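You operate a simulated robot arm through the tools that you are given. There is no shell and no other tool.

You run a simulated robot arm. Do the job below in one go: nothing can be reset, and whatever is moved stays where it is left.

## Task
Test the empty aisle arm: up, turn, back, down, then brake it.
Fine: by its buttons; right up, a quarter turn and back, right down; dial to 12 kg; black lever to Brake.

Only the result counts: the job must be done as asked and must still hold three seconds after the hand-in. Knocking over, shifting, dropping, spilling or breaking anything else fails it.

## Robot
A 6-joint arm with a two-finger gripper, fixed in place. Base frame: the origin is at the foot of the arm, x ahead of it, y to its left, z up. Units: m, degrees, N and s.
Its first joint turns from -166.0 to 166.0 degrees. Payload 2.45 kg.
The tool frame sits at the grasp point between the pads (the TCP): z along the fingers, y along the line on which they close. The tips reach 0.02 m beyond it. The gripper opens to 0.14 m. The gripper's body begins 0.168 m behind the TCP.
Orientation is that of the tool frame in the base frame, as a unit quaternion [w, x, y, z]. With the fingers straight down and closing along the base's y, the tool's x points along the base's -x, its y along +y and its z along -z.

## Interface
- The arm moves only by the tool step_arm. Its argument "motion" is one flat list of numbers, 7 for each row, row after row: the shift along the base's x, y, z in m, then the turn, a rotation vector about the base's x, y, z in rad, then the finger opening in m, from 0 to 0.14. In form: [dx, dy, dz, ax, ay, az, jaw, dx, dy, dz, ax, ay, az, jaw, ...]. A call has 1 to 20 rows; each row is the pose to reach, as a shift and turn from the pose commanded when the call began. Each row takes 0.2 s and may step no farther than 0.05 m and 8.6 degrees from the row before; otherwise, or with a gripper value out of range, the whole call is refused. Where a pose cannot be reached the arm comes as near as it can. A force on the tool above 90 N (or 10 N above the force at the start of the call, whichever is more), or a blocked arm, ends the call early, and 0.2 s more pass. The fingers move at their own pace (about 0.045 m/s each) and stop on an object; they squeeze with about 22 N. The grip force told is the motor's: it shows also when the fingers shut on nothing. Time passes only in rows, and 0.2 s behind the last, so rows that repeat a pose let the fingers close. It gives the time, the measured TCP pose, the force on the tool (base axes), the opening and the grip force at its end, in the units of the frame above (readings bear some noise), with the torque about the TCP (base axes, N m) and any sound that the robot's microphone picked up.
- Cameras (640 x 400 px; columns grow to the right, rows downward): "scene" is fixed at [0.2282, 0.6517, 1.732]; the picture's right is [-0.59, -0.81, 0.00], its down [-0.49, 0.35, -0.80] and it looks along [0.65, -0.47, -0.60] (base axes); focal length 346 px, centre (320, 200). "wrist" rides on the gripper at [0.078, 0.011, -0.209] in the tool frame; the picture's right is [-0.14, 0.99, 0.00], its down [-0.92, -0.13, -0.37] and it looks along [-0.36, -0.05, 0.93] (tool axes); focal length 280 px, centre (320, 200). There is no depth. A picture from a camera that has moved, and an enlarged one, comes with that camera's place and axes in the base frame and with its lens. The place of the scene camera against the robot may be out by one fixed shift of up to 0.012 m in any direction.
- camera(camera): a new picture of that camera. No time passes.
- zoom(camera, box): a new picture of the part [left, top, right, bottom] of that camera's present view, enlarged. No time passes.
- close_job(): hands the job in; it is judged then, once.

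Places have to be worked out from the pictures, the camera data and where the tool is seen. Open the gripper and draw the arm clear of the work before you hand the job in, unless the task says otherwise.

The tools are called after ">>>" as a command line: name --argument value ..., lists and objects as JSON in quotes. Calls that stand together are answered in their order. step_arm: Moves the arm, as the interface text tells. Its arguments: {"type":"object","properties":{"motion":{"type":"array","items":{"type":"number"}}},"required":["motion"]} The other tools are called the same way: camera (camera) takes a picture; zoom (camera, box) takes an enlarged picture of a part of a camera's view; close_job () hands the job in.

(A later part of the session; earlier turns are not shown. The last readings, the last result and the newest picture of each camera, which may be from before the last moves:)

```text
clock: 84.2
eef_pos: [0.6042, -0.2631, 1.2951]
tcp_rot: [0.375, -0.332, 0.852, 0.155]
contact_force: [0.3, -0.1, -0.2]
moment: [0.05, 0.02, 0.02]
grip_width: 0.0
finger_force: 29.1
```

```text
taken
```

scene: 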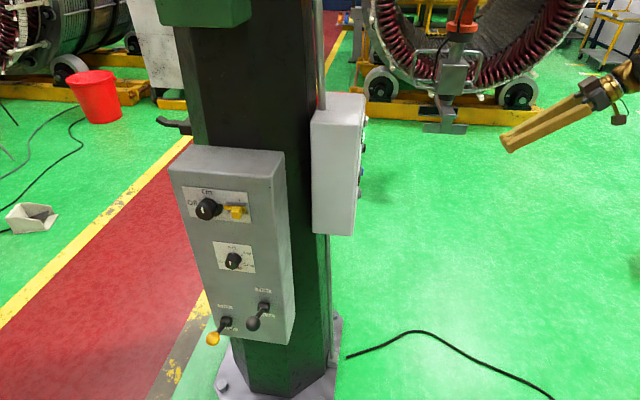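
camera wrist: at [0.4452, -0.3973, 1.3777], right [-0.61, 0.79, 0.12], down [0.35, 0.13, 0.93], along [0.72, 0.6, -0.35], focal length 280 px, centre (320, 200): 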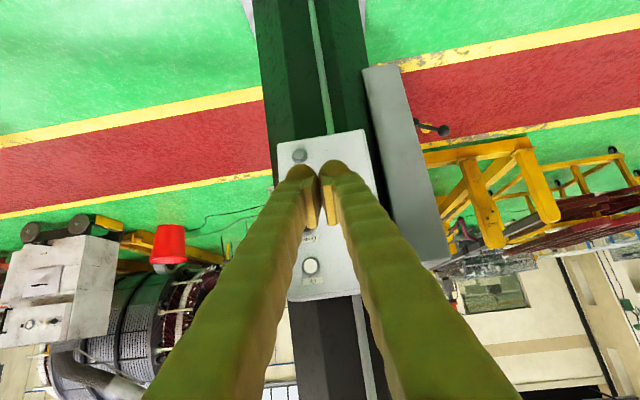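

The head stays down. I swing the gripper back around to the grey panel's side (reverse of the earlier path).

>>> step_arm --motion '[0, 0.04, 0, 0, 0, -0.1, 0, 0, 0.08, 0, 0, 0, -0.2, 0, 0, 0.12, 0, 0, 0, -0.3, 0, 0, 0.16, 0, 0, 0, -0.4, 0, 0, 0.2, 0, 0, 0, -0.5, 0, 0, 0.24, 0, 0, 0, -0.6, 0, 0, 0.28, 0, 0, 0, -0.7, 0, 0, 0.32, 0, 0, 0, -0.8, 0, 0, 0.36, 0, 0, 0, -0.9, 0, 0, 0.4, 0, 0, 0, -1.0, 0, 0, 0.44, 0, 0, 0, -1.1, 0, 0, 0.48, 0, 0, 0, -1.2, 0, 0, 0.52, 0, 0, 0, -1.3, 0, 0, 0.56, 0, 0, 0, -1.4, 0, 0, 0.605, 0, 0, 0, -1.45, 0, 0, 0.65, 0, 0, 0, -1.5, 0, 0, 0.695, 0, 0, 0, -1.55, 0, 0, 0.74, 0, 0, 0, -1.57, 0, 0, 0.785, 0, 0, 0, -1.57, 0, 0, 0.83, 0, 0, 0, -1.57, 0]'

>>> camera --camera "wrist"

>>> camera --camera "scene"

```text
clock: 85.4
eef_pos: [0.654, -0.0847, 1.1964]
tcp_rot: [0.332, -0.095, 0.934, 0.09]
contact_force: [0.6, -0.3, 0.5]
moment: [0.02, 0.03, -0.02]
grip_width: 0.0001
finger_force: 29.7
stopped in row 6: the arm was blocked; the commanded pose is now the measured one
```

```text
taken
camera wrist: at [0.4661, -0.1322, 1.3078], right [-0.13, 0.97, 0.19], down [0.51, -0.1, 0.86], along [0.85, 0.21, -0.48], focal length 280 px, centre (320, 200)
```

wrist: 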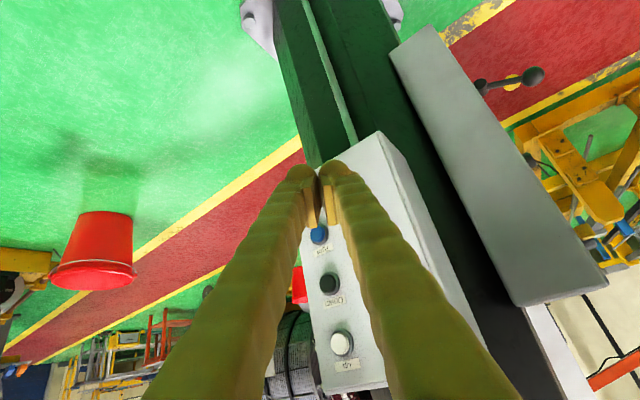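

```text
taken
```

scene: 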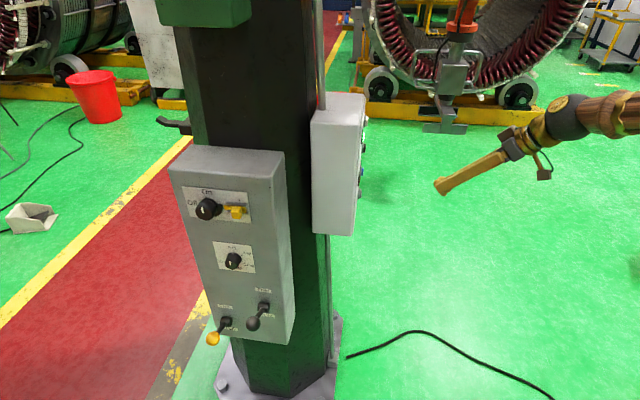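

The arm reported a block with no contact force (likely a joint posture limit, TCP now at (0.654,-0.085,1.196)). I try a small upward move to see how it tracks.

>>> step_arm --motion '[-0.01, 0, 0.03, 0, 0, 0, 0, -0.02, 0, 0.06, 0, 0, 0, 0, -0.03, 0, 0.09, 0, 0, 0, 0]'

>>> camera --camera "scene"

```text
clock: 86.4
eef_pos: [0.6471, -0.0947, 1.2416]
tcp_rot: [0.302, -0.087, 0.944, 0.106]
contact_force: [0.7, 0.4, 0.3]
moment: [-0.05, -0.03, 0.0]
grip_width: 0.0
finger_force: 29.3
stopped in row 3: the arm was blocked; the commanded pose is now the measured one
```

```text
taken
```

scene: 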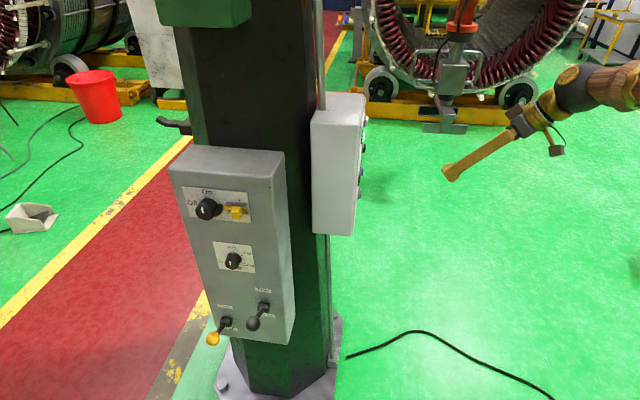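

Still blocked with no force, so it's a joint limit for this posture. I tilt the tool toward straight down, which should free the wrist.

>>> step_arm --motion '[0, -0.02, 0.01, -0.042, 0.091, 0, 0, 0, -0.04, 0.02, -0.083, 0.182, 0, 0, 0, -0.06, 0.03, -0.125, 0.273, 0, 0, 0, -0.08, 0.04, -0.166, 0.364, 0, 0, 0, -0.1, 0.05, -0.208, 0.4545, 0, 0]'

>>> camera --camera "scene"

```text
clock: 87.6
eef_pos: [0.6439, -0.192, 1.2956]
tcp_rot: [0.072, -0.092, 0.993, 0.024]
contact_force: [-0.2, -0.2, -0.5]
moment: [-0.06, -0.02, 0.01]
grip_width: 0.0
finger_force: 29.2
```

```text
taken
```

scene: 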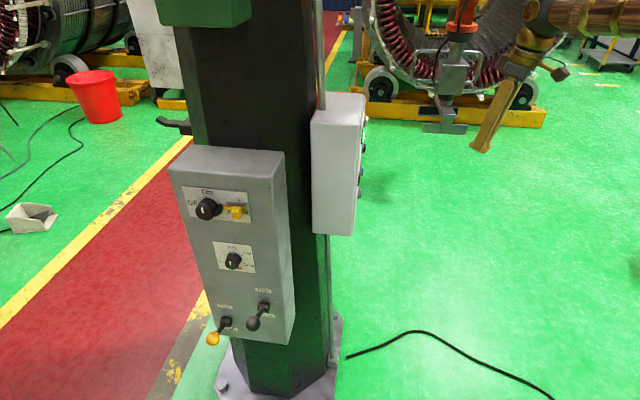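

That tracked fine. I continue to the tool-down start-like pose at (0.57,0.03,1.47).

>>> step_arm --motion '[-0.011, 0.031, 0.025, -0.008, 0.024, -0.031, 0, -0.022, 0.062, 0.05, -0.016, 0.048, -0.061, 0, -0.033, 0.093, 0.075, -0.024, 0.072, -0.092, 0, -0.044, 0.124, 0.1, -0.032, 0.096, -0.123, 0, -0.055, 0.155, 0.125, -0.04, 0.12, -0.153, 0, -0.066, 0.186, 0.15, -0.048, 0.144, -0.184, 0, -0.078, 0.218, 0.175, -0.048, 0.144, -0.184, 0]'

```text
clock: 89.2
eef_pos: [0.5688, 0.0277, 1.4683]
tcp_rot: [0.0, -0.001, 1.0, 0.001]
contact_force: [-0.8, 0.4, 0.4]
moment: [-0.01, -0.02, 0.0]
grip_width: 0.0
finger_force: 29.4
```

Back at a known free posture. Now I tilt forward 45° while moving toward y≈0.2, as I did the first time.

>>> step_arm --motion '[0, 0.027, -0.015, 0, -0.131, 0, 0, 0, 0.054, -0.03, 0, -0.262, 0, 0, 0, 0.081, -0.045, 0, -0.393, 0, 0, 0, 0.108, -0.06, 0, -0.524, 0, 0, 0, 0.135, -0.075, 0, -0.655, 0, 0, 0, 0.162, -0.09, 0, -0.785, 0, 0]'

>>> step_arm --motion '[0.003, 0.041, -0.017, 0, 0, -0.07, 0, 0.006, 0.082, -0.034, 0, 0, -0.14, 0, 0.009, 0.123, -0.051, 0, 0, -0.21, 0, 0.012, 0.164, -0.068, 0, 0, -0.28, 0, 0.015, 0.205, -0.085, 0, 0, -0.35, 0, 0.018, 0.246, -0.102, 0, 0, -0.42, 0, 0.021, 0.287, -0.119, 0, 0, -0.49, 0, 0.024, 0.328, -0.136, 0, 0, -0.56, 0, 0.027, 0.369, -0.153, 0, 0, -0.63, 0, 0.03, 0.41, -0.17, 0, 0, -0.7, 0, 0.03, 0.42, -0.2, 0, 0, -0.785, 0]'

>>> camera --camera "wrist"

>>> camera --camera "scene"

```text
clock: 90.6
eef_pos: [0.5692, 0.187, 1.3805]
tcp_rot: [0.384, -0.002, 0.923, 0.001]
contact_force: [0.0, 0.6, -0.4]
moment: [0.01, -0.03, -0.04]
grip_width: 0.0
finger_force: 29.4
```

```text
clock: 93.0
eef_pos: [0.5976, 0.6049, 1.1759]
tcp_rot: [0.354, 0.353, 0.854, -0.146]
contact_force: [0.2, -0.5, 0.9]
moment: [0.07, 0.02, -0.01]
grip_width: 0.0
finger_force: 29.5
```

```text
taken
camera wrist: at [0.462, 0.7556, 1.2687], right [0.77, 0.63, 0.1], down [0.19, -0.36, 0.91], along [0.61, -0.68, -0.4], focal length 280 px, centre (320, 200)
```

wrist: 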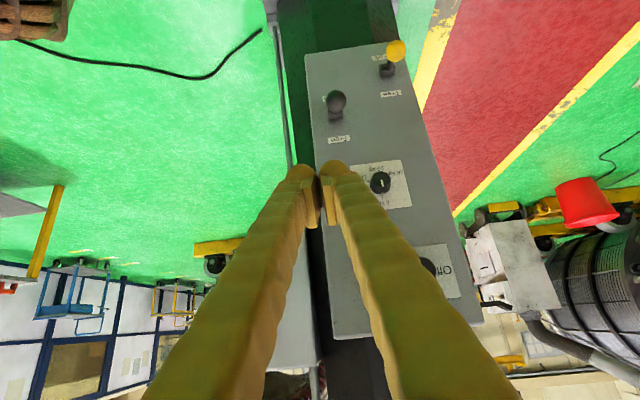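

```text
taken
```

scene: 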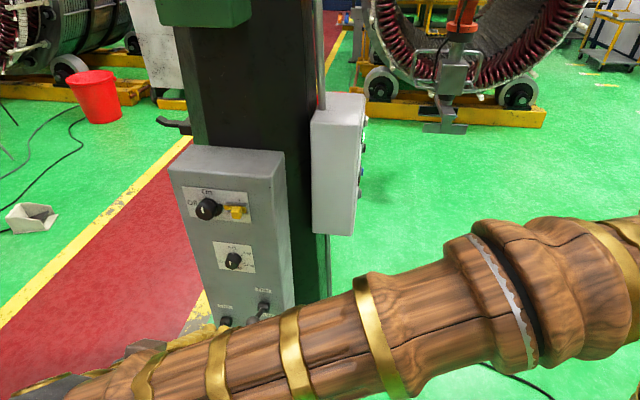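

Now I zoom on the dial and levers from here to refine their positions.

>>> zoom --camera "wrist" --box '[340, 150, 420, 210]'

>>> zoom --camera "wrist" --box '[300, 30, 420, 150]'

>>> zoom --camera "scene" --box '[205, 230, 265, 275]'

```text
6.67 times, centred on (380, 180) of wrist
camera zoom: at [0.462, 0.7556, 1.2687], right [0.77, 0.63, 0.1], down [0.19, -0.36, 0.91], along [0.61, -0.68, -0.4], focal length 1869 px, centre (-80, 333)
```

zoom: 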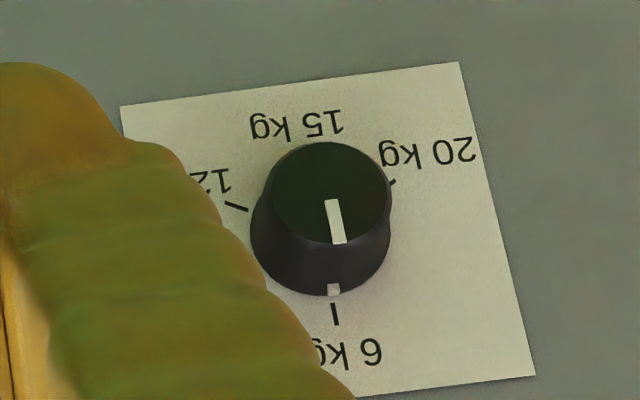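

```text
3.33 times, centred on (360, 90) of wrist
camera zoom: at [0.462, 0.7556, 1.2687], right [0.77, 0.63, 0.1], down [0.19, -0.36, 0.91], along [0.61, -0.68, -0.4], focal length 935 px, centre (187, 567)
```

zoom: 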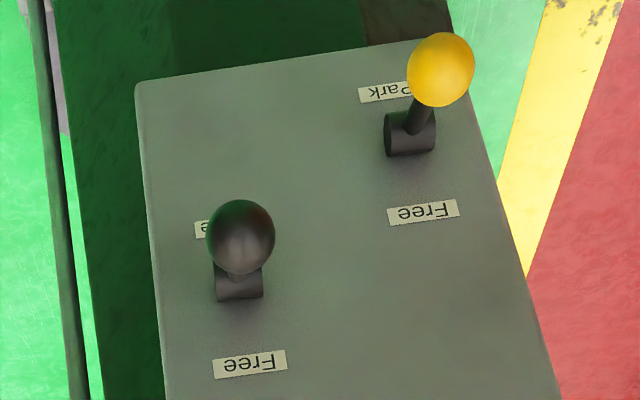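

```text
8.89 times, centred on (235, 252) of scene
camera zoom: at [0.2282, 0.6517, 1.732], right [-0.59, -0.81, 0.0], down [-0.49, 0.35, -0.8], along [0.65, -0.47, -0.6], focal length 3071 px, centre (1076, -267)
```

zoom: 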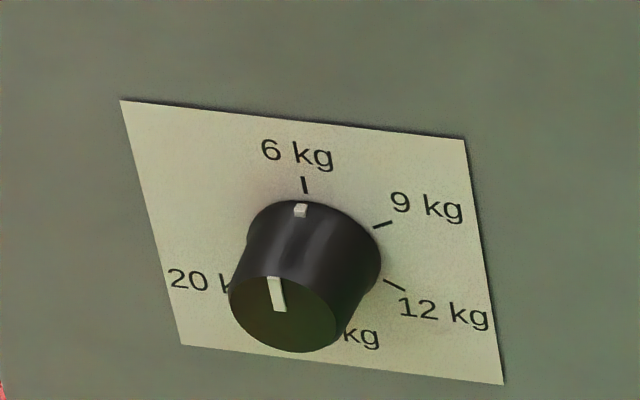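

The dial face is near (0.887,0.470,1.02), ~25 mm high, 34–42 mm across, pointer at 6 kg. I level the tool facing the panel at a 15 cm standoff with the fingers opened to 7 cm.

>>> step_arm --motion '[0.03, -0.005, -0.026, -0.0923, -0.0923, 0, 0.02, 0.061, -0.01, -0.052, -0.1847, -0.1847, 0, 0.04, 0.0915, -0.0145, -0.078, -0.277, -0.277, -0.001, 0.07, 0.122, -0.019, -0.104, -0.3693, -0.3693, -0.001, 0.07, 0.1525, -0.024, -0.13, -0.4617, -0.4617, -0.002, 0.07, 0.183, -0.029, -0.156, -0.554, -0.554, -0.002, 0.07]'

>>> camera --camera "wrist"

>>> camera --camera "scene"

```text
clock: 94.4
eef_pos: [0.7811, 0.5808, 1.0237]
tcp_rot: [0.654, 0.27, 0.653, -0.271]
contact_force: [0.8, 0.4, 0.8]
moment: [0.1, 0.11, 0.02]
grip_width: 0.0702
finger_force: 0.1
```

```text
taken
camera wrist: at [0.6401, 0.7368, 0.9452], right [0.7, 0.7, 0.14], down [-0.35, 0.17, 0.92], along [0.62, -0.69, 0.37], focal length 280 px, centre (320, 200)
```

wrist: 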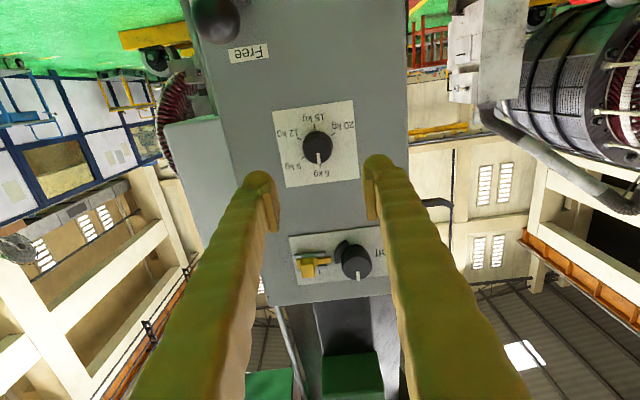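

```text
taken
```

scene: 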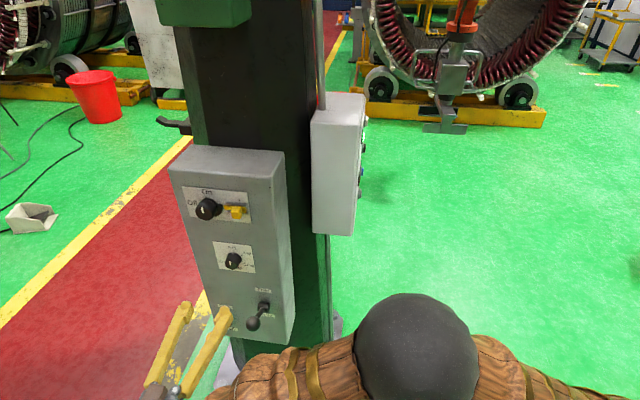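

I zoom to find the dial's exact position relative to the tool axis.

>>> zoom --camera "wrist" --box '[270, 95, 370, 195]'

>>> zoom --camera "scene" --box '[140, 280, 300, 400]'

```text
4.00 times, centred on (320, 145) of wrist
camera zoom: at [0.6401, 0.7368, 0.9452], right [0.7, 0.7, 0.14], down [-0.35, 0.17, 0.92], along [0.62, -0.69, 0.37], focal length 1122 px, centre (320, 420)
```

zoom: 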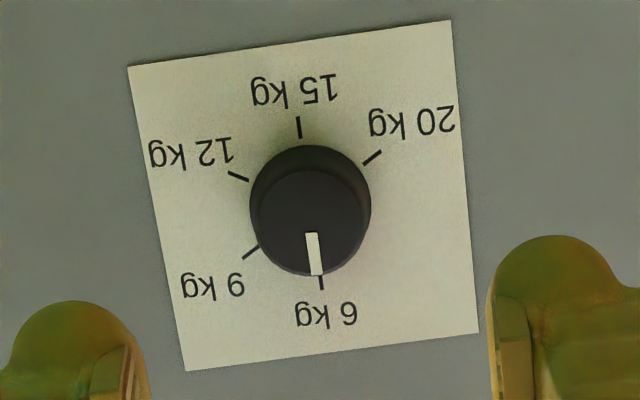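

```text
3.33 times, centred on (220, 340) of scene
camera zoom: at [0.2282, 0.6517, 1.732], right [-0.59, -0.81, 0.0], down [-0.49, 0.35, -0.8], along [0.65, -0.47, -0.6], focal length 1152 px, centre (653, -267)
```

zoom: 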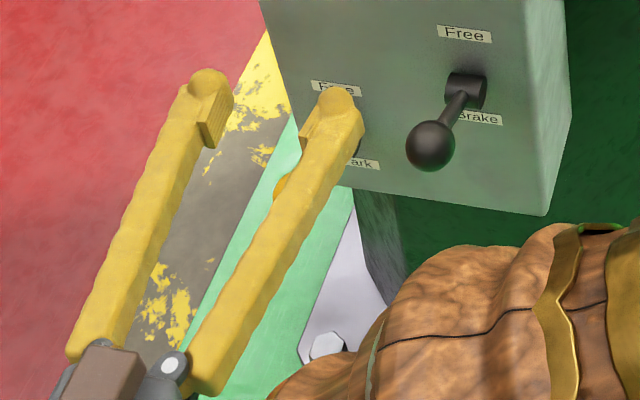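

Dial axis confirmed at (0.8875,0.471,1.021), panel plane ~32 mm behind the knob face; 12 kg is 120° clockwise from 6. I pre-roll the gripper -60° at the standoff and fix the small offsets.

>>> step_arm --motion '[-0.0014, -0.0014, -0.003, -0.0926, 0.0926, 0, 0.07, -0.0014, -0.0014, -0.003, -0.1851, 0.1851, 0, 0.07, -0.0014, -0.0014, -0.003, -0.2777, 0.2777, 0, 0.07, -0.0014, -0.0014, -0.003, -0.3702, 0.3702, 0, 0.07, -0.0014, -0.0014, -0.003, -0.4628, 0.4628, 0, 0.07, -0.0014, -0.0014, -0.003, -0.5554, 0.5554, 0, 0.07, -0.0014, -0.0014, -0.003, -0.6479, 0.6479, 0, 0.07, -0.0014, -0.0014, -0.003, -0.7405, 0.7405, 0, 0.07]'

>>> camera --camera "wrist"

```text
clock: 96.2
eef_pos: [0.7794, 0.5762, 1.0221]
tcp_rot: [0.429, -0.094, 0.701, -0.562]
contact_force: [0.3, 0.6, -0.1]
moment: [0.01, -0.01, -0.01]
grip_width: 0.0701
finger_force: 0.0
```

```text
taken
camera wrist: at [0.5876, 0.6808, 0.9731], right [0.43, 0.43, -0.79], down [0.26, 0.78, 0.57], along [0.86, -0.45, 0.23], focal length 280 px, centre (320, 200)
```

wrist: 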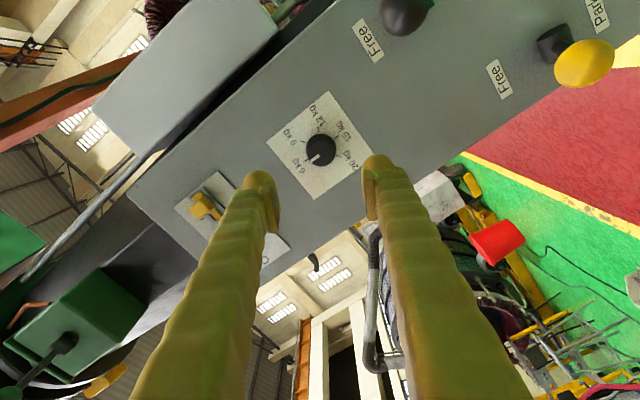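

The roll worked. I advance along the dial axis so the fingers straddle the knob, tips ~8 mm from the panel.

>>> step_arm --motion '[0.03, -0.029, -0.001, 0, 0, 0, 0.07, 0.06, -0.058, -0.001, 0, 0, 0, 0.07, 0.09, -0.087, -0.001, 0, 0, 0, 0.07, 0.102, -0.099, -0.001, 0, 0, 0, 0.07, 0.1105, -0.1077, -0.001, 0, 0, 0, 0.07]'

>>> camera --camera "wrist"

>>> camera --camera "scene"

```text
clock: 97.4
eef_pos: [0.8894, 0.4686, 1.0207]
tcp_rot: [0.43, -0.093, 0.701, -0.561]
contact_force: [0.6, -0.1, -1.0]
moment: [-0.01, 0.01, -0.02]
grip_width: 0.07
finger_force: 0.1
```

```text
taken
camera wrist: at [0.6967, 0.5731, 0.972], right [0.43, 0.43, -0.79], down [0.26, 0.78, 0.57], along [0.86, -0.45, 0.23], focal length 280 px, centre (320, 200)
```

wrist: 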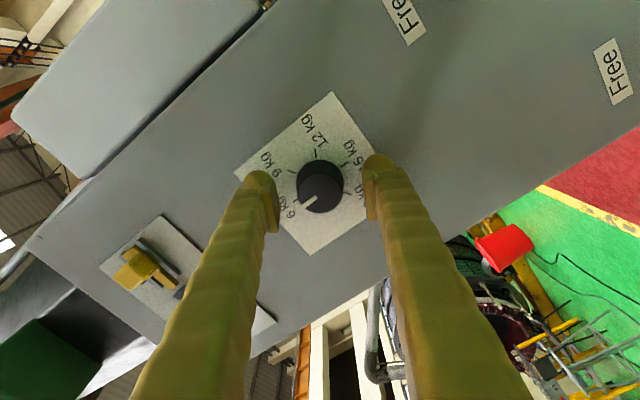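

```text
taken
```

scene: 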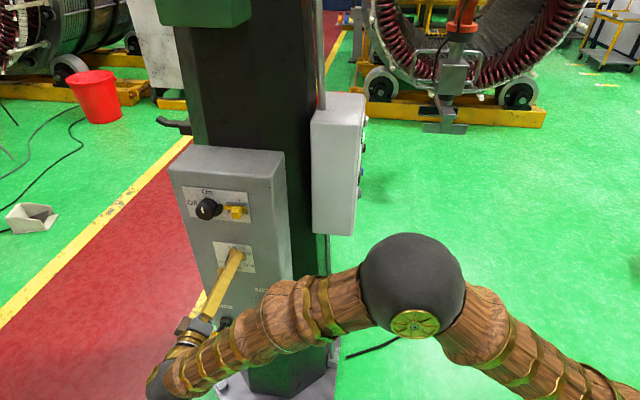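

The knob sits centred between the fingers. I close on it.

>>> step_arm --motion '[0, 0, 0, 0, 0, 0, 0.03, 0, 0, 0, 0, 0, 0, 0.0, 0, 0, 0, 0, 0, 0, 0.0, 0, 0, 0, 0, 0, 0, 0.0, 0, 0, 0, 0, 0, 0, 0.0]'

>>> zoom --camera "wrist" --box '[240, 80, 400, 260]'

```text
clock: 98.6
eef_pos: [0.8885, 0.4692, 1.0202]
tcp_rot: [0.43, -0.093, 0.701, -0.561]
contact_force: [0.8, -1.2, 0.1]
moment: [-0.02, 0.01, 0.02]
grip_width: 0.0386
finger_force: 45.3
```

```text
2.22 times, centred on (320, 170) of wrist
camera zoom: at [0.6968, 0.5731, 0.972], right [0.43, 0.43, -0.79], down [0.26, 0.78, 0.57], along [0.86, -0.45, 0.23], focal length 623 px, centre (320, 267)
```

zoom: 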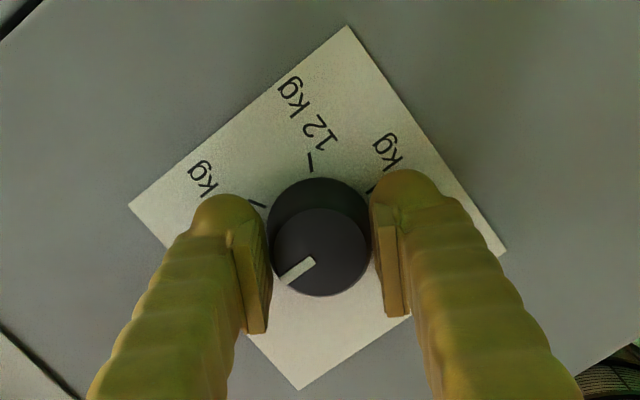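

The knob is gripped (38.6 mm). I turn 60° clockwise first and check that it follows.

>>> step_arm --motion '[0, 0, 0, 0.0926, -0.0926, 0, 0, 0, 0, 0, 0.1851, -0.1851, 0, 0, 0, 0, 0, 0.2777, -0.2777, 0, 0, 0, 0, 0, 0.3702, -0.3702, 0, 0, 0, 0, 0, 0.4628, -0.4628, 0, 0, 0, 0, 0, 0.5554, -0.5554, 0, 0, 0, 0, 0, 0.6479, -0.6479, 0, 0, 0, 0, 0, 0.7405, -0.7405, 0, 0]'

>>> zoom --camera "wrist" --box '[240, 80, 400, 260]'

```text
clock: 100.4
eef_pos: [0.8902, 0.4676, 1.0183]
tcp_rot: [0.653, 0.271, 0.653, -0.271]
contact_force: [-54.3, -7.6, 4.5]
moment: [-0.09, -0.04, -0.83]
grip_width: 0.0383
finger_force: 44.3
```

```text
2.22 times, centred on (320, 170) of wrist
camera zoom: at [0.7489, 0.6249, 0.9422], right [0.7, 0.7, 0.14], down [-0.35, 0.17, 0.92], along [0.62, -0.69, 0.36], focal length 623 px, centre (320, 267)
```

zoom: 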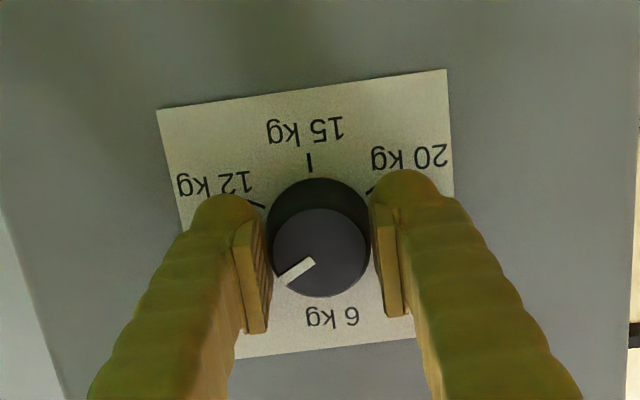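

The knob followed to 9 kg, but a 54 N side force built up. I relieve it by ~1.5 mm in -x before continuing.

>>> step_arm --motion '[-0.001, -0.0002, 0, 0, 0, 0, 0, -0.0015, -0.0003, 0, 0, 0, 0, 0]'

```text
clock: 101.0
eef_pos: [0.8897, 0.4693, 1.0214]
tcp_rot: [0.653, 0.269, 0.654, -0.271]
contact_force: [-25.8, -8.1, 5.9]
moment: [-0.06, -0.04, -0.23]
grip_width: 0.0384
finger_force: 45.1
```

Force halved; I relieve a bit more and continue the turn by another 30°, then check.

>>> step_arm --motion '[-0.0012, -0.0004, 0, 0, 0, 0, 0, -0.0012, -0.0004, 0, 0.0926, -0.0926, 0, 0, -0.0012, -0.0004, 0, 0.1851, -0.1851, 0, 0, -0.0012, -0.0004, 0, 0.2777, -0.2777, 0, 0, -0.0012, -0.0004, 0, 0.3702, -0.3702, 0, 0]'

>>> zoom --camera "wrist" --box '[240, 80, 400, 260]'

```text
clock: 102.2
eef_pos: [0.8882, 0.4699, 1.0199]
tcp_rot: [0.701, 0.43, 0.561, -0.091]
contact_force: [56.6, 1.7, 16.1]
moment: [0.14, 0.13, -0.01]
grip_width: 0.0387
finger_force: 44.7
```

```text
2.22 times, centred on (320, 170) of wrist
camera zoom: at [0.7744, 0.6511, 0.9582], right [0.56, 0.56, 0.61], down [-0.66, -0.14, 0.73], along [0.5, -0.82, 0.29], focal length 623 px, centre (320, 267)
```

zoom: 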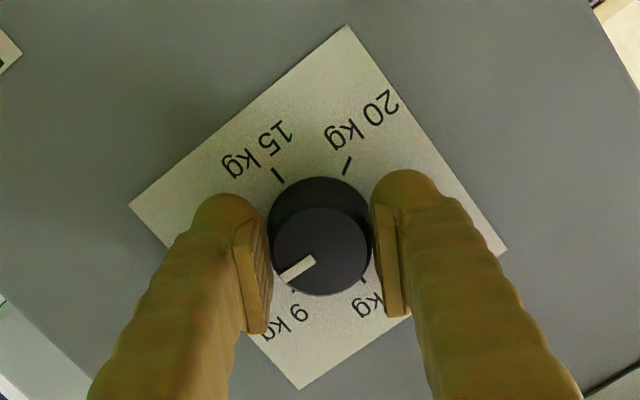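

The knob follows (about 9→12 halfway). The side force swapped sign, so I shift back about 1 mm and turn the remaining 30°.

>>> step_arm --motion '[0.0012, 0.0, 0.0003, 0, 0, 0, 0, 0.0012, 0.0, 0.0003, 0.0926, -0.0926, 0, 0, 0.0012, 0.0, 0.0003, 0.1851, -0.1851, 0, 0, 0.0012, 0.0, 0.0003, 0.2777, -0.2777, 0, 0, 0.0012, 0.0, 0.0003, 0.3702, -0.3702, 0, 0]'

>>> zoom --camera "wrist" --box '[240, 80, 400, 260]'

```text
clock: 102.9
eef_pos: [0.8898, 0.4693, 1.0194]
tcp_rot: [0.701, 0.467, 0.536, -0.062]
contact_force: [-0.3, -21.5, -0.5]
moment: [-0.04, -0.06, -0.27]
grip_width: 0.0385
finger_force: 44.4
out of reach, approached as far as the arm can: row 2, 3
stopped in row 3: the force on the tool passed its limit at 93 N (the readings are from after the stop); the commanded pose is now the measured one
```

```text
2.22 times, centred on (320, 170) of wrist
camera zoom: at [0.783, 0.6589, 0.9642], right [0.52, 0.5, 0.69], down [-0.72, -0.19, 0.67], along [0.46, -0.85, 0.26], focal length 623 px, centre (320, 267)
```

zoom: 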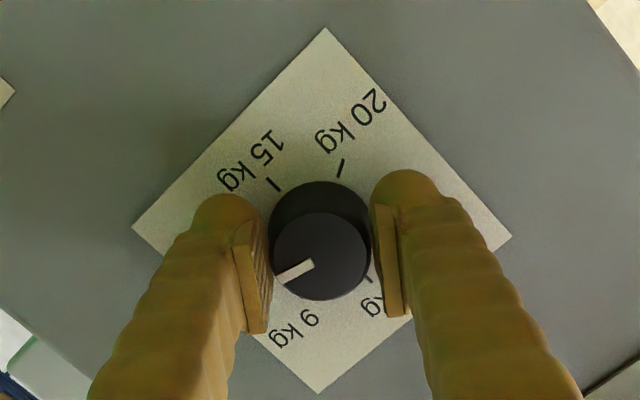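

Roll limit reached at about +37°, knob at ~97° (between 9 and 12). I open the fingers, roll back 77°, and will regrip for the last ~23°.

>>> step_arm --motion '[0, 0, 0, 0, 0, 0, 0.07, 0, 0, 0, 0, 0, 0, 0.07, 0, 0, 0, 0, 0, 0, 0.07, -0.001, 0, 0.001, -0.095, 0.095, 0, 0.07, -0.001, 0, 0.001, -0.19, 0.19, 0, 0.07, -0.001, 0, 0.001, -0.285, 0.285, 0, 0.07, -0.001, 0, 0.001, -0.38, 0.38, 0, 0.07, -0.001, 0, 0.001, -0.475, 0.475, 0, 0.07, -0.001, 0, 0.001, -0.57, 0.57, 0, 0.07, -0.001, 0, 0.001, -0.665, 0.665, 0, 0.07, -0.001, 0, 0.001, -0.76, 0.76, 0, 0.07, -0.001, 0, 0.001, -0.855, 0.855, 0, 0.07, -0.001, 0, 0.001, -0.95, 0.95, 0, 0.07]'

>>> zoom --camera "wrist" --box '[220, 80, 420, 260]'

```text
clock: 105.7
eef_pos: [0.8877, 0.4716, 1.0218]
tcp_rot: [0.517, 0.029, 0.702, -0.489]
contact_force: [0.4, -0.1, -0.4]
moment: [0.02, -0.02, -0.02]
grip_width: 0.0699
finger_force: 0.1
```

```text
2.22 times, centred on (320, 170) of wrist
camera zoom: at [0.7113, 0.5908, 0.9522], right [0.6, 0.58, -0.55], down [0.1, 0.63, 0.77], along [0.79, -0.52, 0.32], focal length 623 px, centre (320, 267)
```

zoom: 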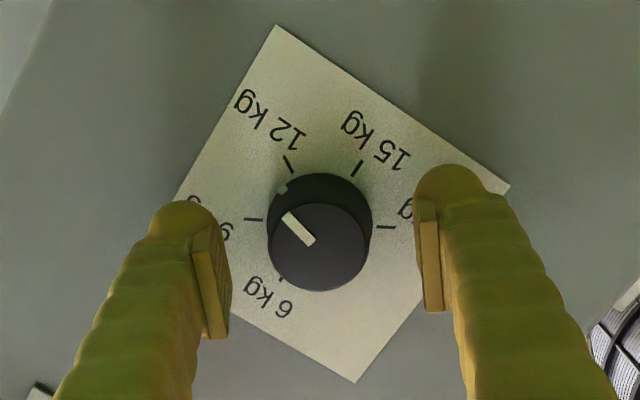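

The pointer is ~20° short of 12 kg. I recentre slightly and grip again.

>>> step_arm --motion '[0.0005, -0.0015, -0.001, 0, 0, 0, 0.07, 0.0005, -0.0015, -0.001, 0, 0, 0, 0.03, 0.0005, -0.0015, -0.001, 0, 0, 0, 0.0, 0.0005, -0.0015, -0.001, 0, 0, 0, 0.0, 0.0005, -0.0015, -0.001, 0, 0, 0, 0.0, 0.0005, -0.0015, -0.001, 0, 0, 0, 0.0]'

>>> zoom --camera "wrist" --box '[220, 80, 420, 260]'

```text
clock: 107.1
eef_pos: [0.8884, 0.4706, 1.0203]
tcp_rot: [0.517, 0.031, 0.702, -0.489]
contact_force: [-4.1, -2.8, 2.1]
moment: [0.02, -0.04, -0.13]
grip_width: 0.0382
finger_force: 45.1
```

```text
2.22 times, centred on (320, 170) of wrist
camera zoom: at [0.7113, 0.5894, 0.9512], right [0.6, 0.58, -0.55], down [0.1, 0.62, 0.77], along [0.79, -0.52, 0.32], focal length 623 px, centre (320, 267)
```

zoom: 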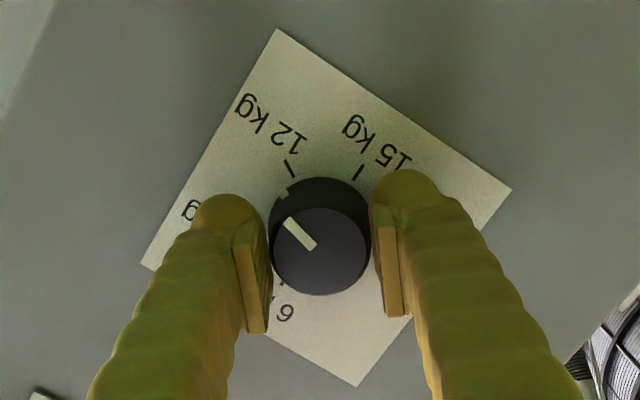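

I turn another ~21° clockwise to bring the pointer onto the 12 kg tick.

>>> step_arm --motion '[0, 0, 0, 0.0865, -0.0865, 0, 0, 0, 0, 0, 0.173, -0.173, 0, 0, 0, 0, 0, 0.2595, -0.2595, 0, 0, 0, 0, 0, 0.2595, -0.2595, 0, 0]'

>>> zoom --camera "wrist" --box '[240, 80, 400, 260]'

```text
clock: 108.1
eef_pos: [0.8882, 0.4701, 1.0192]
tcp_rot: [0.596, 0.159, 0.686, -0.385]
contact_force: [-34.9, 7.1, 6.1]
moment: [-0.08, -0.04, -0.16]
grip_width: 0.0385
finger_force: 45.0
```

```text
2.22 times, centred on (320, 170) of wrist
camera zoom: at [0.7308, 0.6087, 0.9412], right [0.7, 0.68, -0.21], down [-0.12, 0.4, 0.91], along [0.7, -0.61, 0.37], focal length 623 px, centre (320, 267)
```

zoom: 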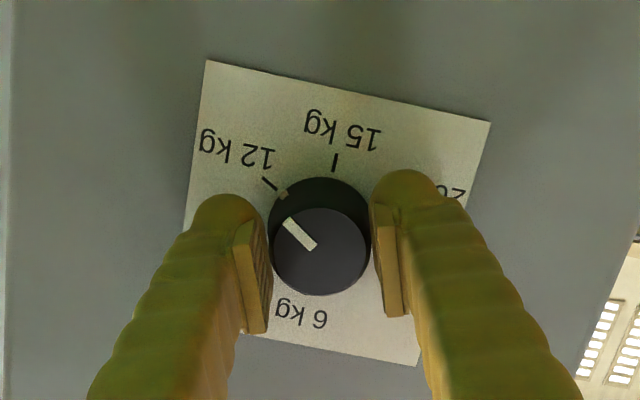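

The pointer spot now lines up with the 12 kg tick. I open the fingers and check it stays.

>>> step_arm --motion '[0, 0, 0, 0, 0, 0, 0.07, 0, 0, 0, 0, 0, 0, 0.07, 0, 0, 0, 0, 0, 0, 0.07]'

>>> zoom --camera "wrist" --box '[270, 110, 370, 210]'

```text
clock: 108.9
eef_pos: [0.8876, 0.4693, 1.0195]
tcp_rot: [0.596, 0.159, 0.686, -0.385]
contact_force: [-0.2, -0.5, 0.0]
moment: [-0.01, 0.02, -0.01]
grip_width: 0.0702
finger_force: 0.0
```

```text
4.00 times, centred on (320, 160) of wrist
camera zoom: at [0.7316, 0.6081, 0.9409], right [0.7, 0.68, -0.21], down [-0.12, 0.4, 0.91], along [0.7, -0.61, 0.37], focal length 1122 px, centre (320, 360)
```

zoom: 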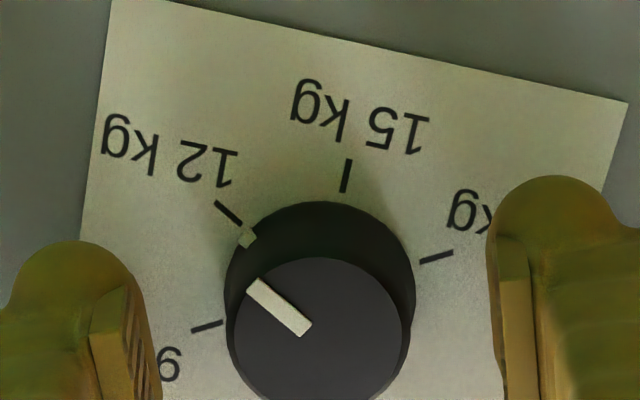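

The pointer sits on 12 kg. I back straight out from the dial and check the scene.

>>> step_arm --motion '[-0.028, 0.028, 0, 0, 0, 0, 0.07, -0.056, 0.056, 0, 0, 0, 0, 0.07, -0.084, 0.084, 0, 0, 0, 0, 0.07, -0.112, 0.112, 0, 0, 0, 0, 0.07]'

>>> camera --camera "scene"

>>> camera --camera "wrist"

>>> zoom --camera "scene" --box '[180, 180, 340, 350]'

```text
clock: 109.9
eef_pos: [0.7799, 0.5793, 1.0198]
tcp_rot: [0.596, 0.159, 0.686, -0.386]
contact_force: [-0.2, 0.3, -0.8]
moment: [0.01, 0.03, 0.03]
grip_width: 0.0701
finger_force: 0.1
```

```text
taken
```

scene: 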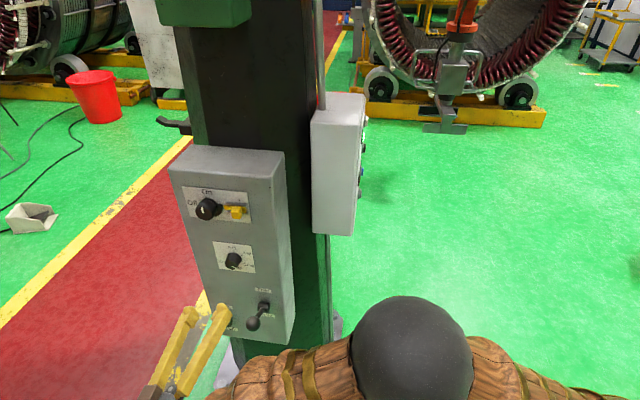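

```text
taken
camera wrist: at [0.622, 0.7185, 0.9409], right [0.7, 0.68, -0.21], down [-0.12, 0.4, 0.91], along [0.7, -0.61, 0.37], focal length 280 px, centre (320, 200)
```

wrist: 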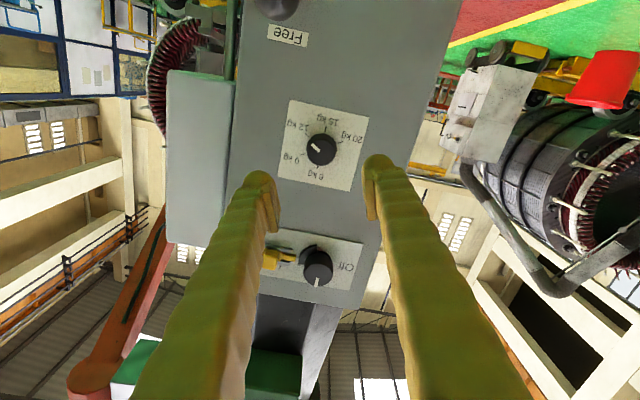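

```text
2.35 times, centred on (260, 265) of scene
camera zoom: at [0.2282, 0.6517, 1.732], right [-0.59, -0.81, 0.0], down [-0.49, 0.35, -0.8], along [0.65, -0.47, -0.6], focal length 813 px, centre (461, 47)
```

zoom: 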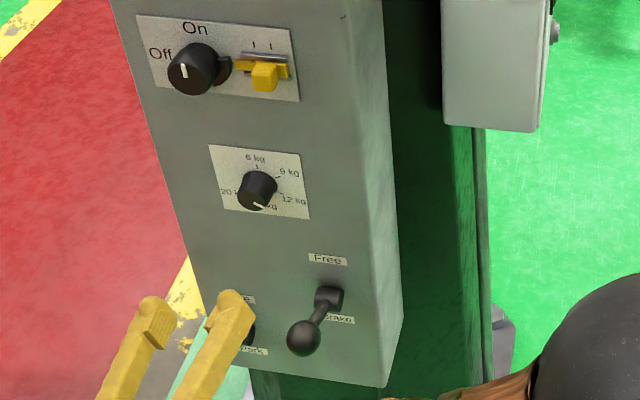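

Dial reads 12 kg and the head is still down. The black lever's ball is at about (0.786,0.471,0.874), in the Free (up) position; I bring the closed fingers, level, to a place above it.

>>> step_arm --motion '[-0.027, -0.0072, -0.0233, 0.0767, -0.0767, 0, 0.03, -0.054, -0.0145, -0.0466, 0.1533, -0.1533, 0, 0.0, -0.081, -0.0217, -0.07, 0.23, -0.23, 0, 0.0, -0.081, -0.0217, -0.07, 0.23, -0.23, 0, 0.0, -0.081, -0.0217, -0.07, 0.23, -0.23, 0, 0.0]'

>>> camera --camera "wrist"

>>> camera --camera "scene"

```text
clock: 111.1
eef_pos: [0.6984, 0.5591, 0.9512]
tcp_rot: [0.649, 0.269, 0.653, -0.283]
contact_force: [-0.1, -0.2, 0.1]
moment: [0.02, -0.03, -0.01]
grip_width: 0.0002
finger_force: 21.3
```

```text
taken
camera wrist: at [0.5599, 0.7164, 0.8725], right [0.71, 0.69, 0.12], down [-0.34, 0.19, 0.92], along [0.61, -0.7, 0.37], focal length 280 px, centre (320, 200)
```

wrist: 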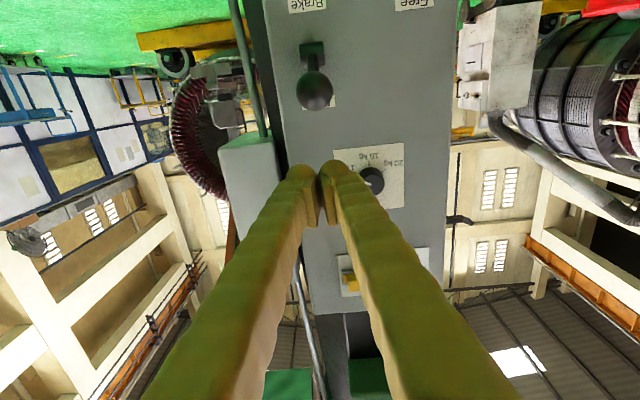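

```text
taken
```

scene: 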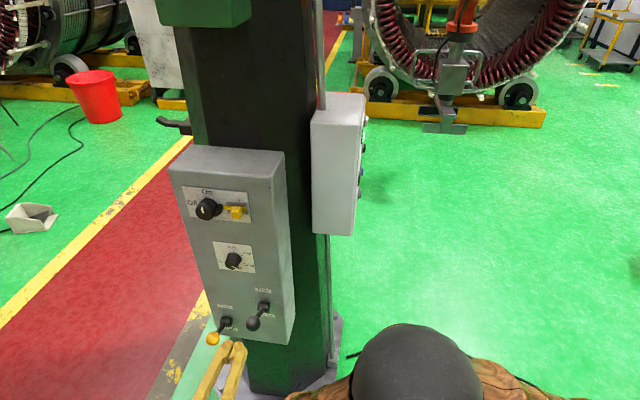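

The ball/lever geometry is confirmed (pivot z≈0.827, ball ≈0.875, about 31° up). I advance above the ball with ~4 cm clearance.

>>> step_arm --motion '[0.03, -0.03, 0, 0, 0, 0, 0, 0.06, -0.06, 0, 0, 0, 0, 0, 0.0885, -0.0905, 0, 0, 0, 0, 0]'

>>> camera --camera "wrist"

>>> zoom --camera "scene" --box '[180, 230, 340, 350]'

```text
clock: 111.9
eef_pos: [0.7866, 0.4661, 0.9491]
tcp_rot: [0.648, 0.269, 0.653, -0.284]
contact_force: [0.4, 0.4, 0.6]
moment: [0.01, 0.01, 0.01]
grip_width: 0.0
finger_force: 22.5
```

```text
taken
camera wrist: at [0.6486, 0.6227, 0.8704], right [0.71, 0.69, 0.12], down [-0.33, 0.19, 0.92], along [0.61, -0.7, 0.37], focal length 280 px, centre (320, 200)
```

wrist: 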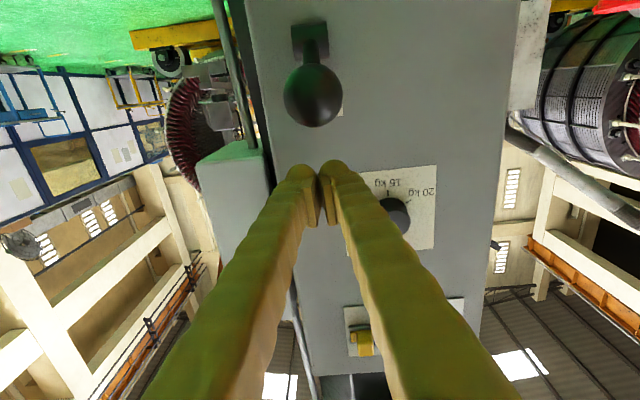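

```text
3.33 times, centred on (260, 290) of scene
camera zoom: at [0.2282, 0.6517, 1.732], right [-0.59, -0.81, 0.0], down [-0.49, 0.35, -0.8], along [0.65, -0.47, -0.6], focal length 1152 px, centre (520, -100)
```

zoom: 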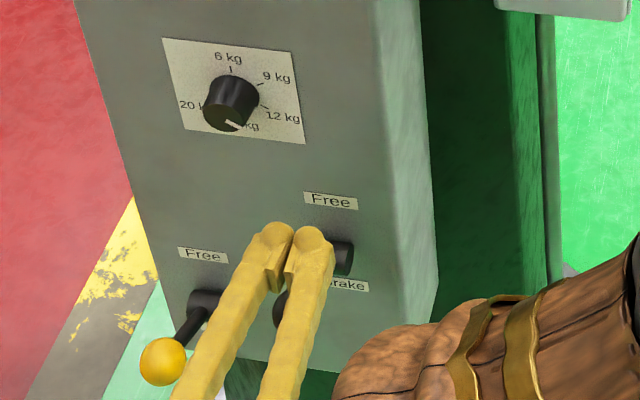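

The fingers are above the ball (3 mm to the side, which I correct). I push down gradually and watch the force.

>>> step_arm --motion '[0.0023, 0.0023, -0.015, 0, 0, 0, 0, 0.0023, 0.0023, -0.03, 0, 0, 0, 0, 0.0023, 0.0023, -0.04, 0, 0, 0, 0, 0.0023, 0.0023, -0.05, 0, 0, 0, 0, 0.0023, 0.0023, -0.06, 0, 0, 0, 0]'

>>> camera --camera "wrist"

>>> zoom --camera "scene" --box '[180, 230, 340, 350]'

```text
clock: 113.1
eef_pos: [0.7877, 0.472, 0.8883]
tcp_rot: [0.648, 0.269, 0.653, -0.285]
contact_force: [-0.1, 0.7, 0.0]
moment: [0.02, 0.02, -0.01]
grip_width: 0.0
finger_force: 29.5
```

```text
taken
camera wrist: at [0.6494, 0.6283, 0.8095], right [0.71, 0.69, 0.12], down [-0.33, 0.19, 0.92], along [0.61, -0.7, 0.37], focal length 280 px, centre (320, 200)
```

wrist: 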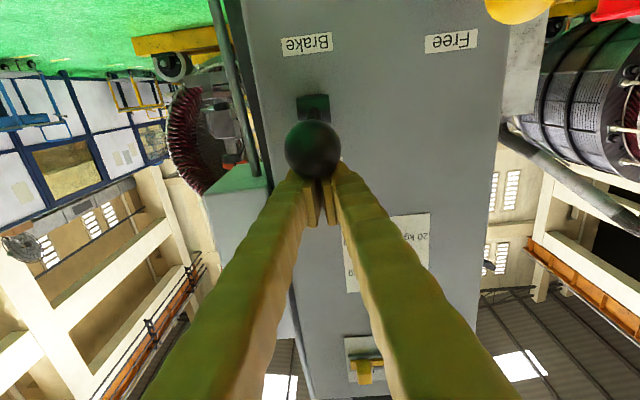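

```text
3.33 times, centred on (260, 290) of scene
camera zoom: at [0.2282, 0.6517, 1.732], right [-0.59, -0.81, 0.0], down [-0.49, 0.35, -0.8], along [0.65, -0.47, -0.6], focal length 1152 px, centre (520, -100)
```

zoom: 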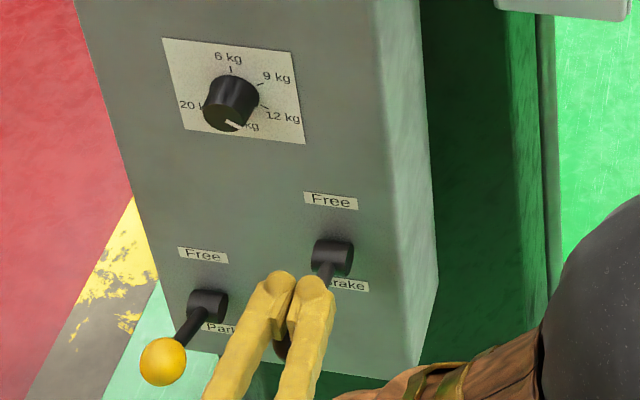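

The ball is being pushed (now ≈0.852) with almost no force. I continue down toward Brake.

>>> step_arm --motion '[0, 0, -0.012, 0, 0, 0, 0, 0, 0, -0.024, 0, 0, 0, 0, 0, 0, -0.036, 0, 0, 0, 0, 0, 0, -0.048, 0, 0, 0, 0, 0, 0, -0.06, 0, 0, 0, 0]'

>>> camera --camera "wrist"

>>> zoom --camera "scene" --box '[180, 230, 340, 350]'

```text
clock: 114.3
eef_pos: [0.7874, 0.4737, 0.8295]
tcp_rot: [0.649, 0.268, 0.654, -0.283]
contact_force: [-1.1, -0.1, 0.0]
moment: [0.01, 0.02, -0.02]
grip_width: 0.0
finger_force: 29.0
```

```text
taken
camera wrist: at [0.6491, 0.63, 0.7507], right [0.71, 0.69, 0.12], down [-0.33, 0.19, 0.92], along [0.62, -0.7, 0.37], focal length 280 px, centre (320, 200)
```

wrist: 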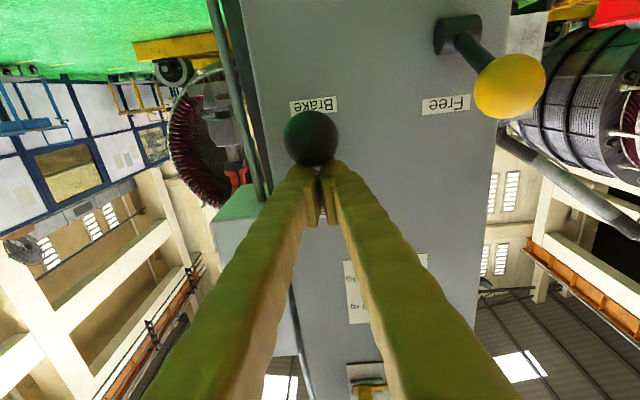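

```text
3.33 times, centred on (260, 290) of scene
camera zoom: at [0.2282, 0.6517, 1.732], right [-0.59, -0.81, 0.0], down [-0.49, 0.35, -0.8], along [0.65, -0.47, -0.6], focal length 1152 px, centre (520, -100)
```

zoom: 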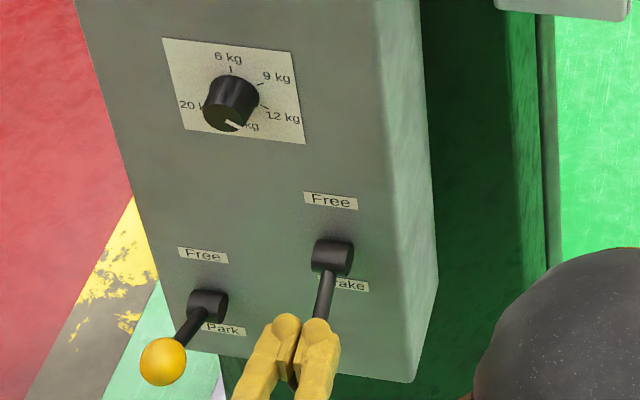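

The lever is now pointing down to Brake (ball ≈0.783). I push a little further to be sure it is at its stop.

>>> step_arm --motion '[0, 0, -0.007, 0, 0, 0, 0, 0, 0, -0.014, 0, 0, 0, 0, 0, 0, -0.02, 0, 0, 0, 0, 0, 0, -0.025, 0, 0, 0, 0]'

>>> camera --camera "wrist"

>>> zoom --camera "scene" --box '[180, 230, 340, 350]'

```text
clock: 115.0
eef_pos: [0.7869, 0.4726, 0.8246]
tcp_rot: [0.653, 0.27, 0.649, -0.284]
contact_force: [-2.8, -18.4, 16.9]
moment: [-0.52, 0.03, -0.03]
grip_width: 0.0059
finger_force: 29.1
stopped in row 3: the force on the tool passed its limit at 104 N (the readings are from after the stop); the commanded pose is now the measured one
```

```text
taken
camera wrist: at [0.6498, 0.6306, 0.7438], right [0.71, 0.69, 0.12], down [-0.35, 0.19, 0.92], along [0.61, -0.7, 0.38], focal length 280 px, centre (320, 200)
```

wrist: 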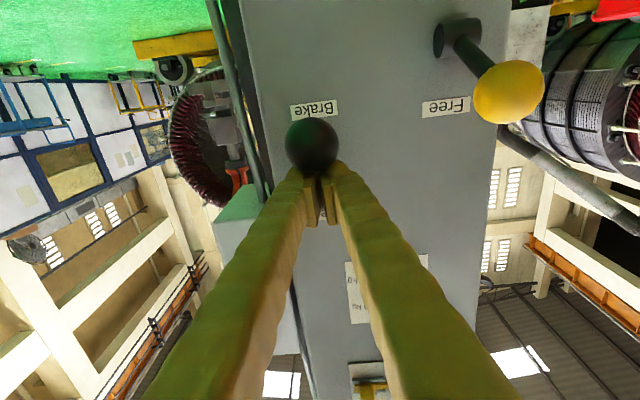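

```text
3.33 times, centred on (260, 290) of scene
camera zoom: at [0.2282, 0.6517, 1.732], right [-0.59, -0.81, 0.0], down [-0.49, 0.35, -0.8], along [0.65, -0.47, -0.6], focal length 1152 px, centre (520, -100)
```

zoom: 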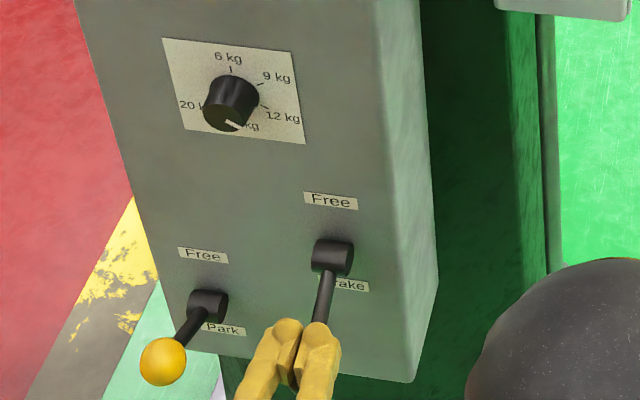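

The lever is at its hard stop on Brake. I lift off gently and look whether it stays down.

>>> step_arm --motion '[0, 0, 0.006, 0, 0, 0, 0, 0, 0, 0.015, 0, 0, 0, 0, 0, 0, 0.035, 0, 0, 0, 0]'

>>> camera --camera "wrist"

>>> zoom --camera "scene" --box '[180, 230, 340, 350]'

```text
clock: 115.8
eef_pos: [0.7873, 0.475, 0.8574]
tcp_rot: [0.652, 0.27, 0.65, -0.282]
contact_force: [-0.7, 0.5, 0.0]
moment: [0.02, -0.02, -0.01]
grip_width: 0.0001
finger_force: 29.9
```

```text
taken
camera wrist: at [0.6495, 0.6321, 0.7772], right [0.71, 0.69, 0.12], down [-0.34, 0.19, 0.92], along [0.61, -0.7, 0.38], focal length 280 px, centre (320, 200)
```

wrist: 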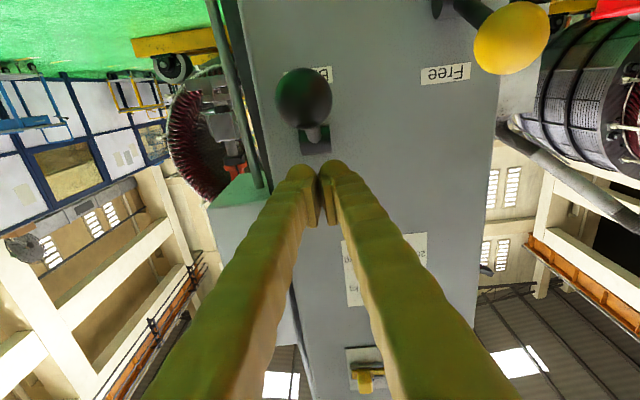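

```text
3.33 times, centred on (260, 290) of scene
camera zoom: at [0.2282, 0.6517, 1.732], right [-0.59, -0.81, 0.0], down [-0.49, 0.35, -0.8], along [0.65, -0.47, -0.6], focal length 1152 px, centre (520, -100)
```

zoom: 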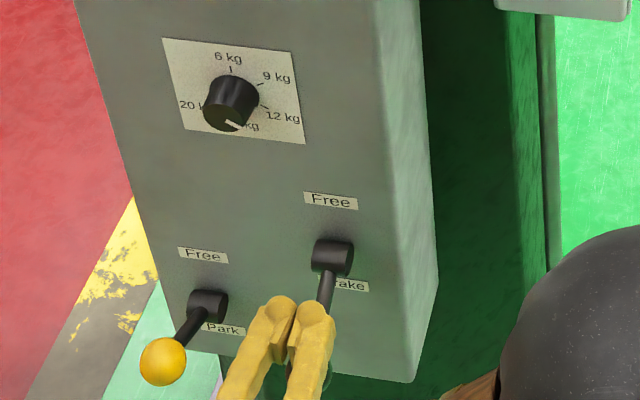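

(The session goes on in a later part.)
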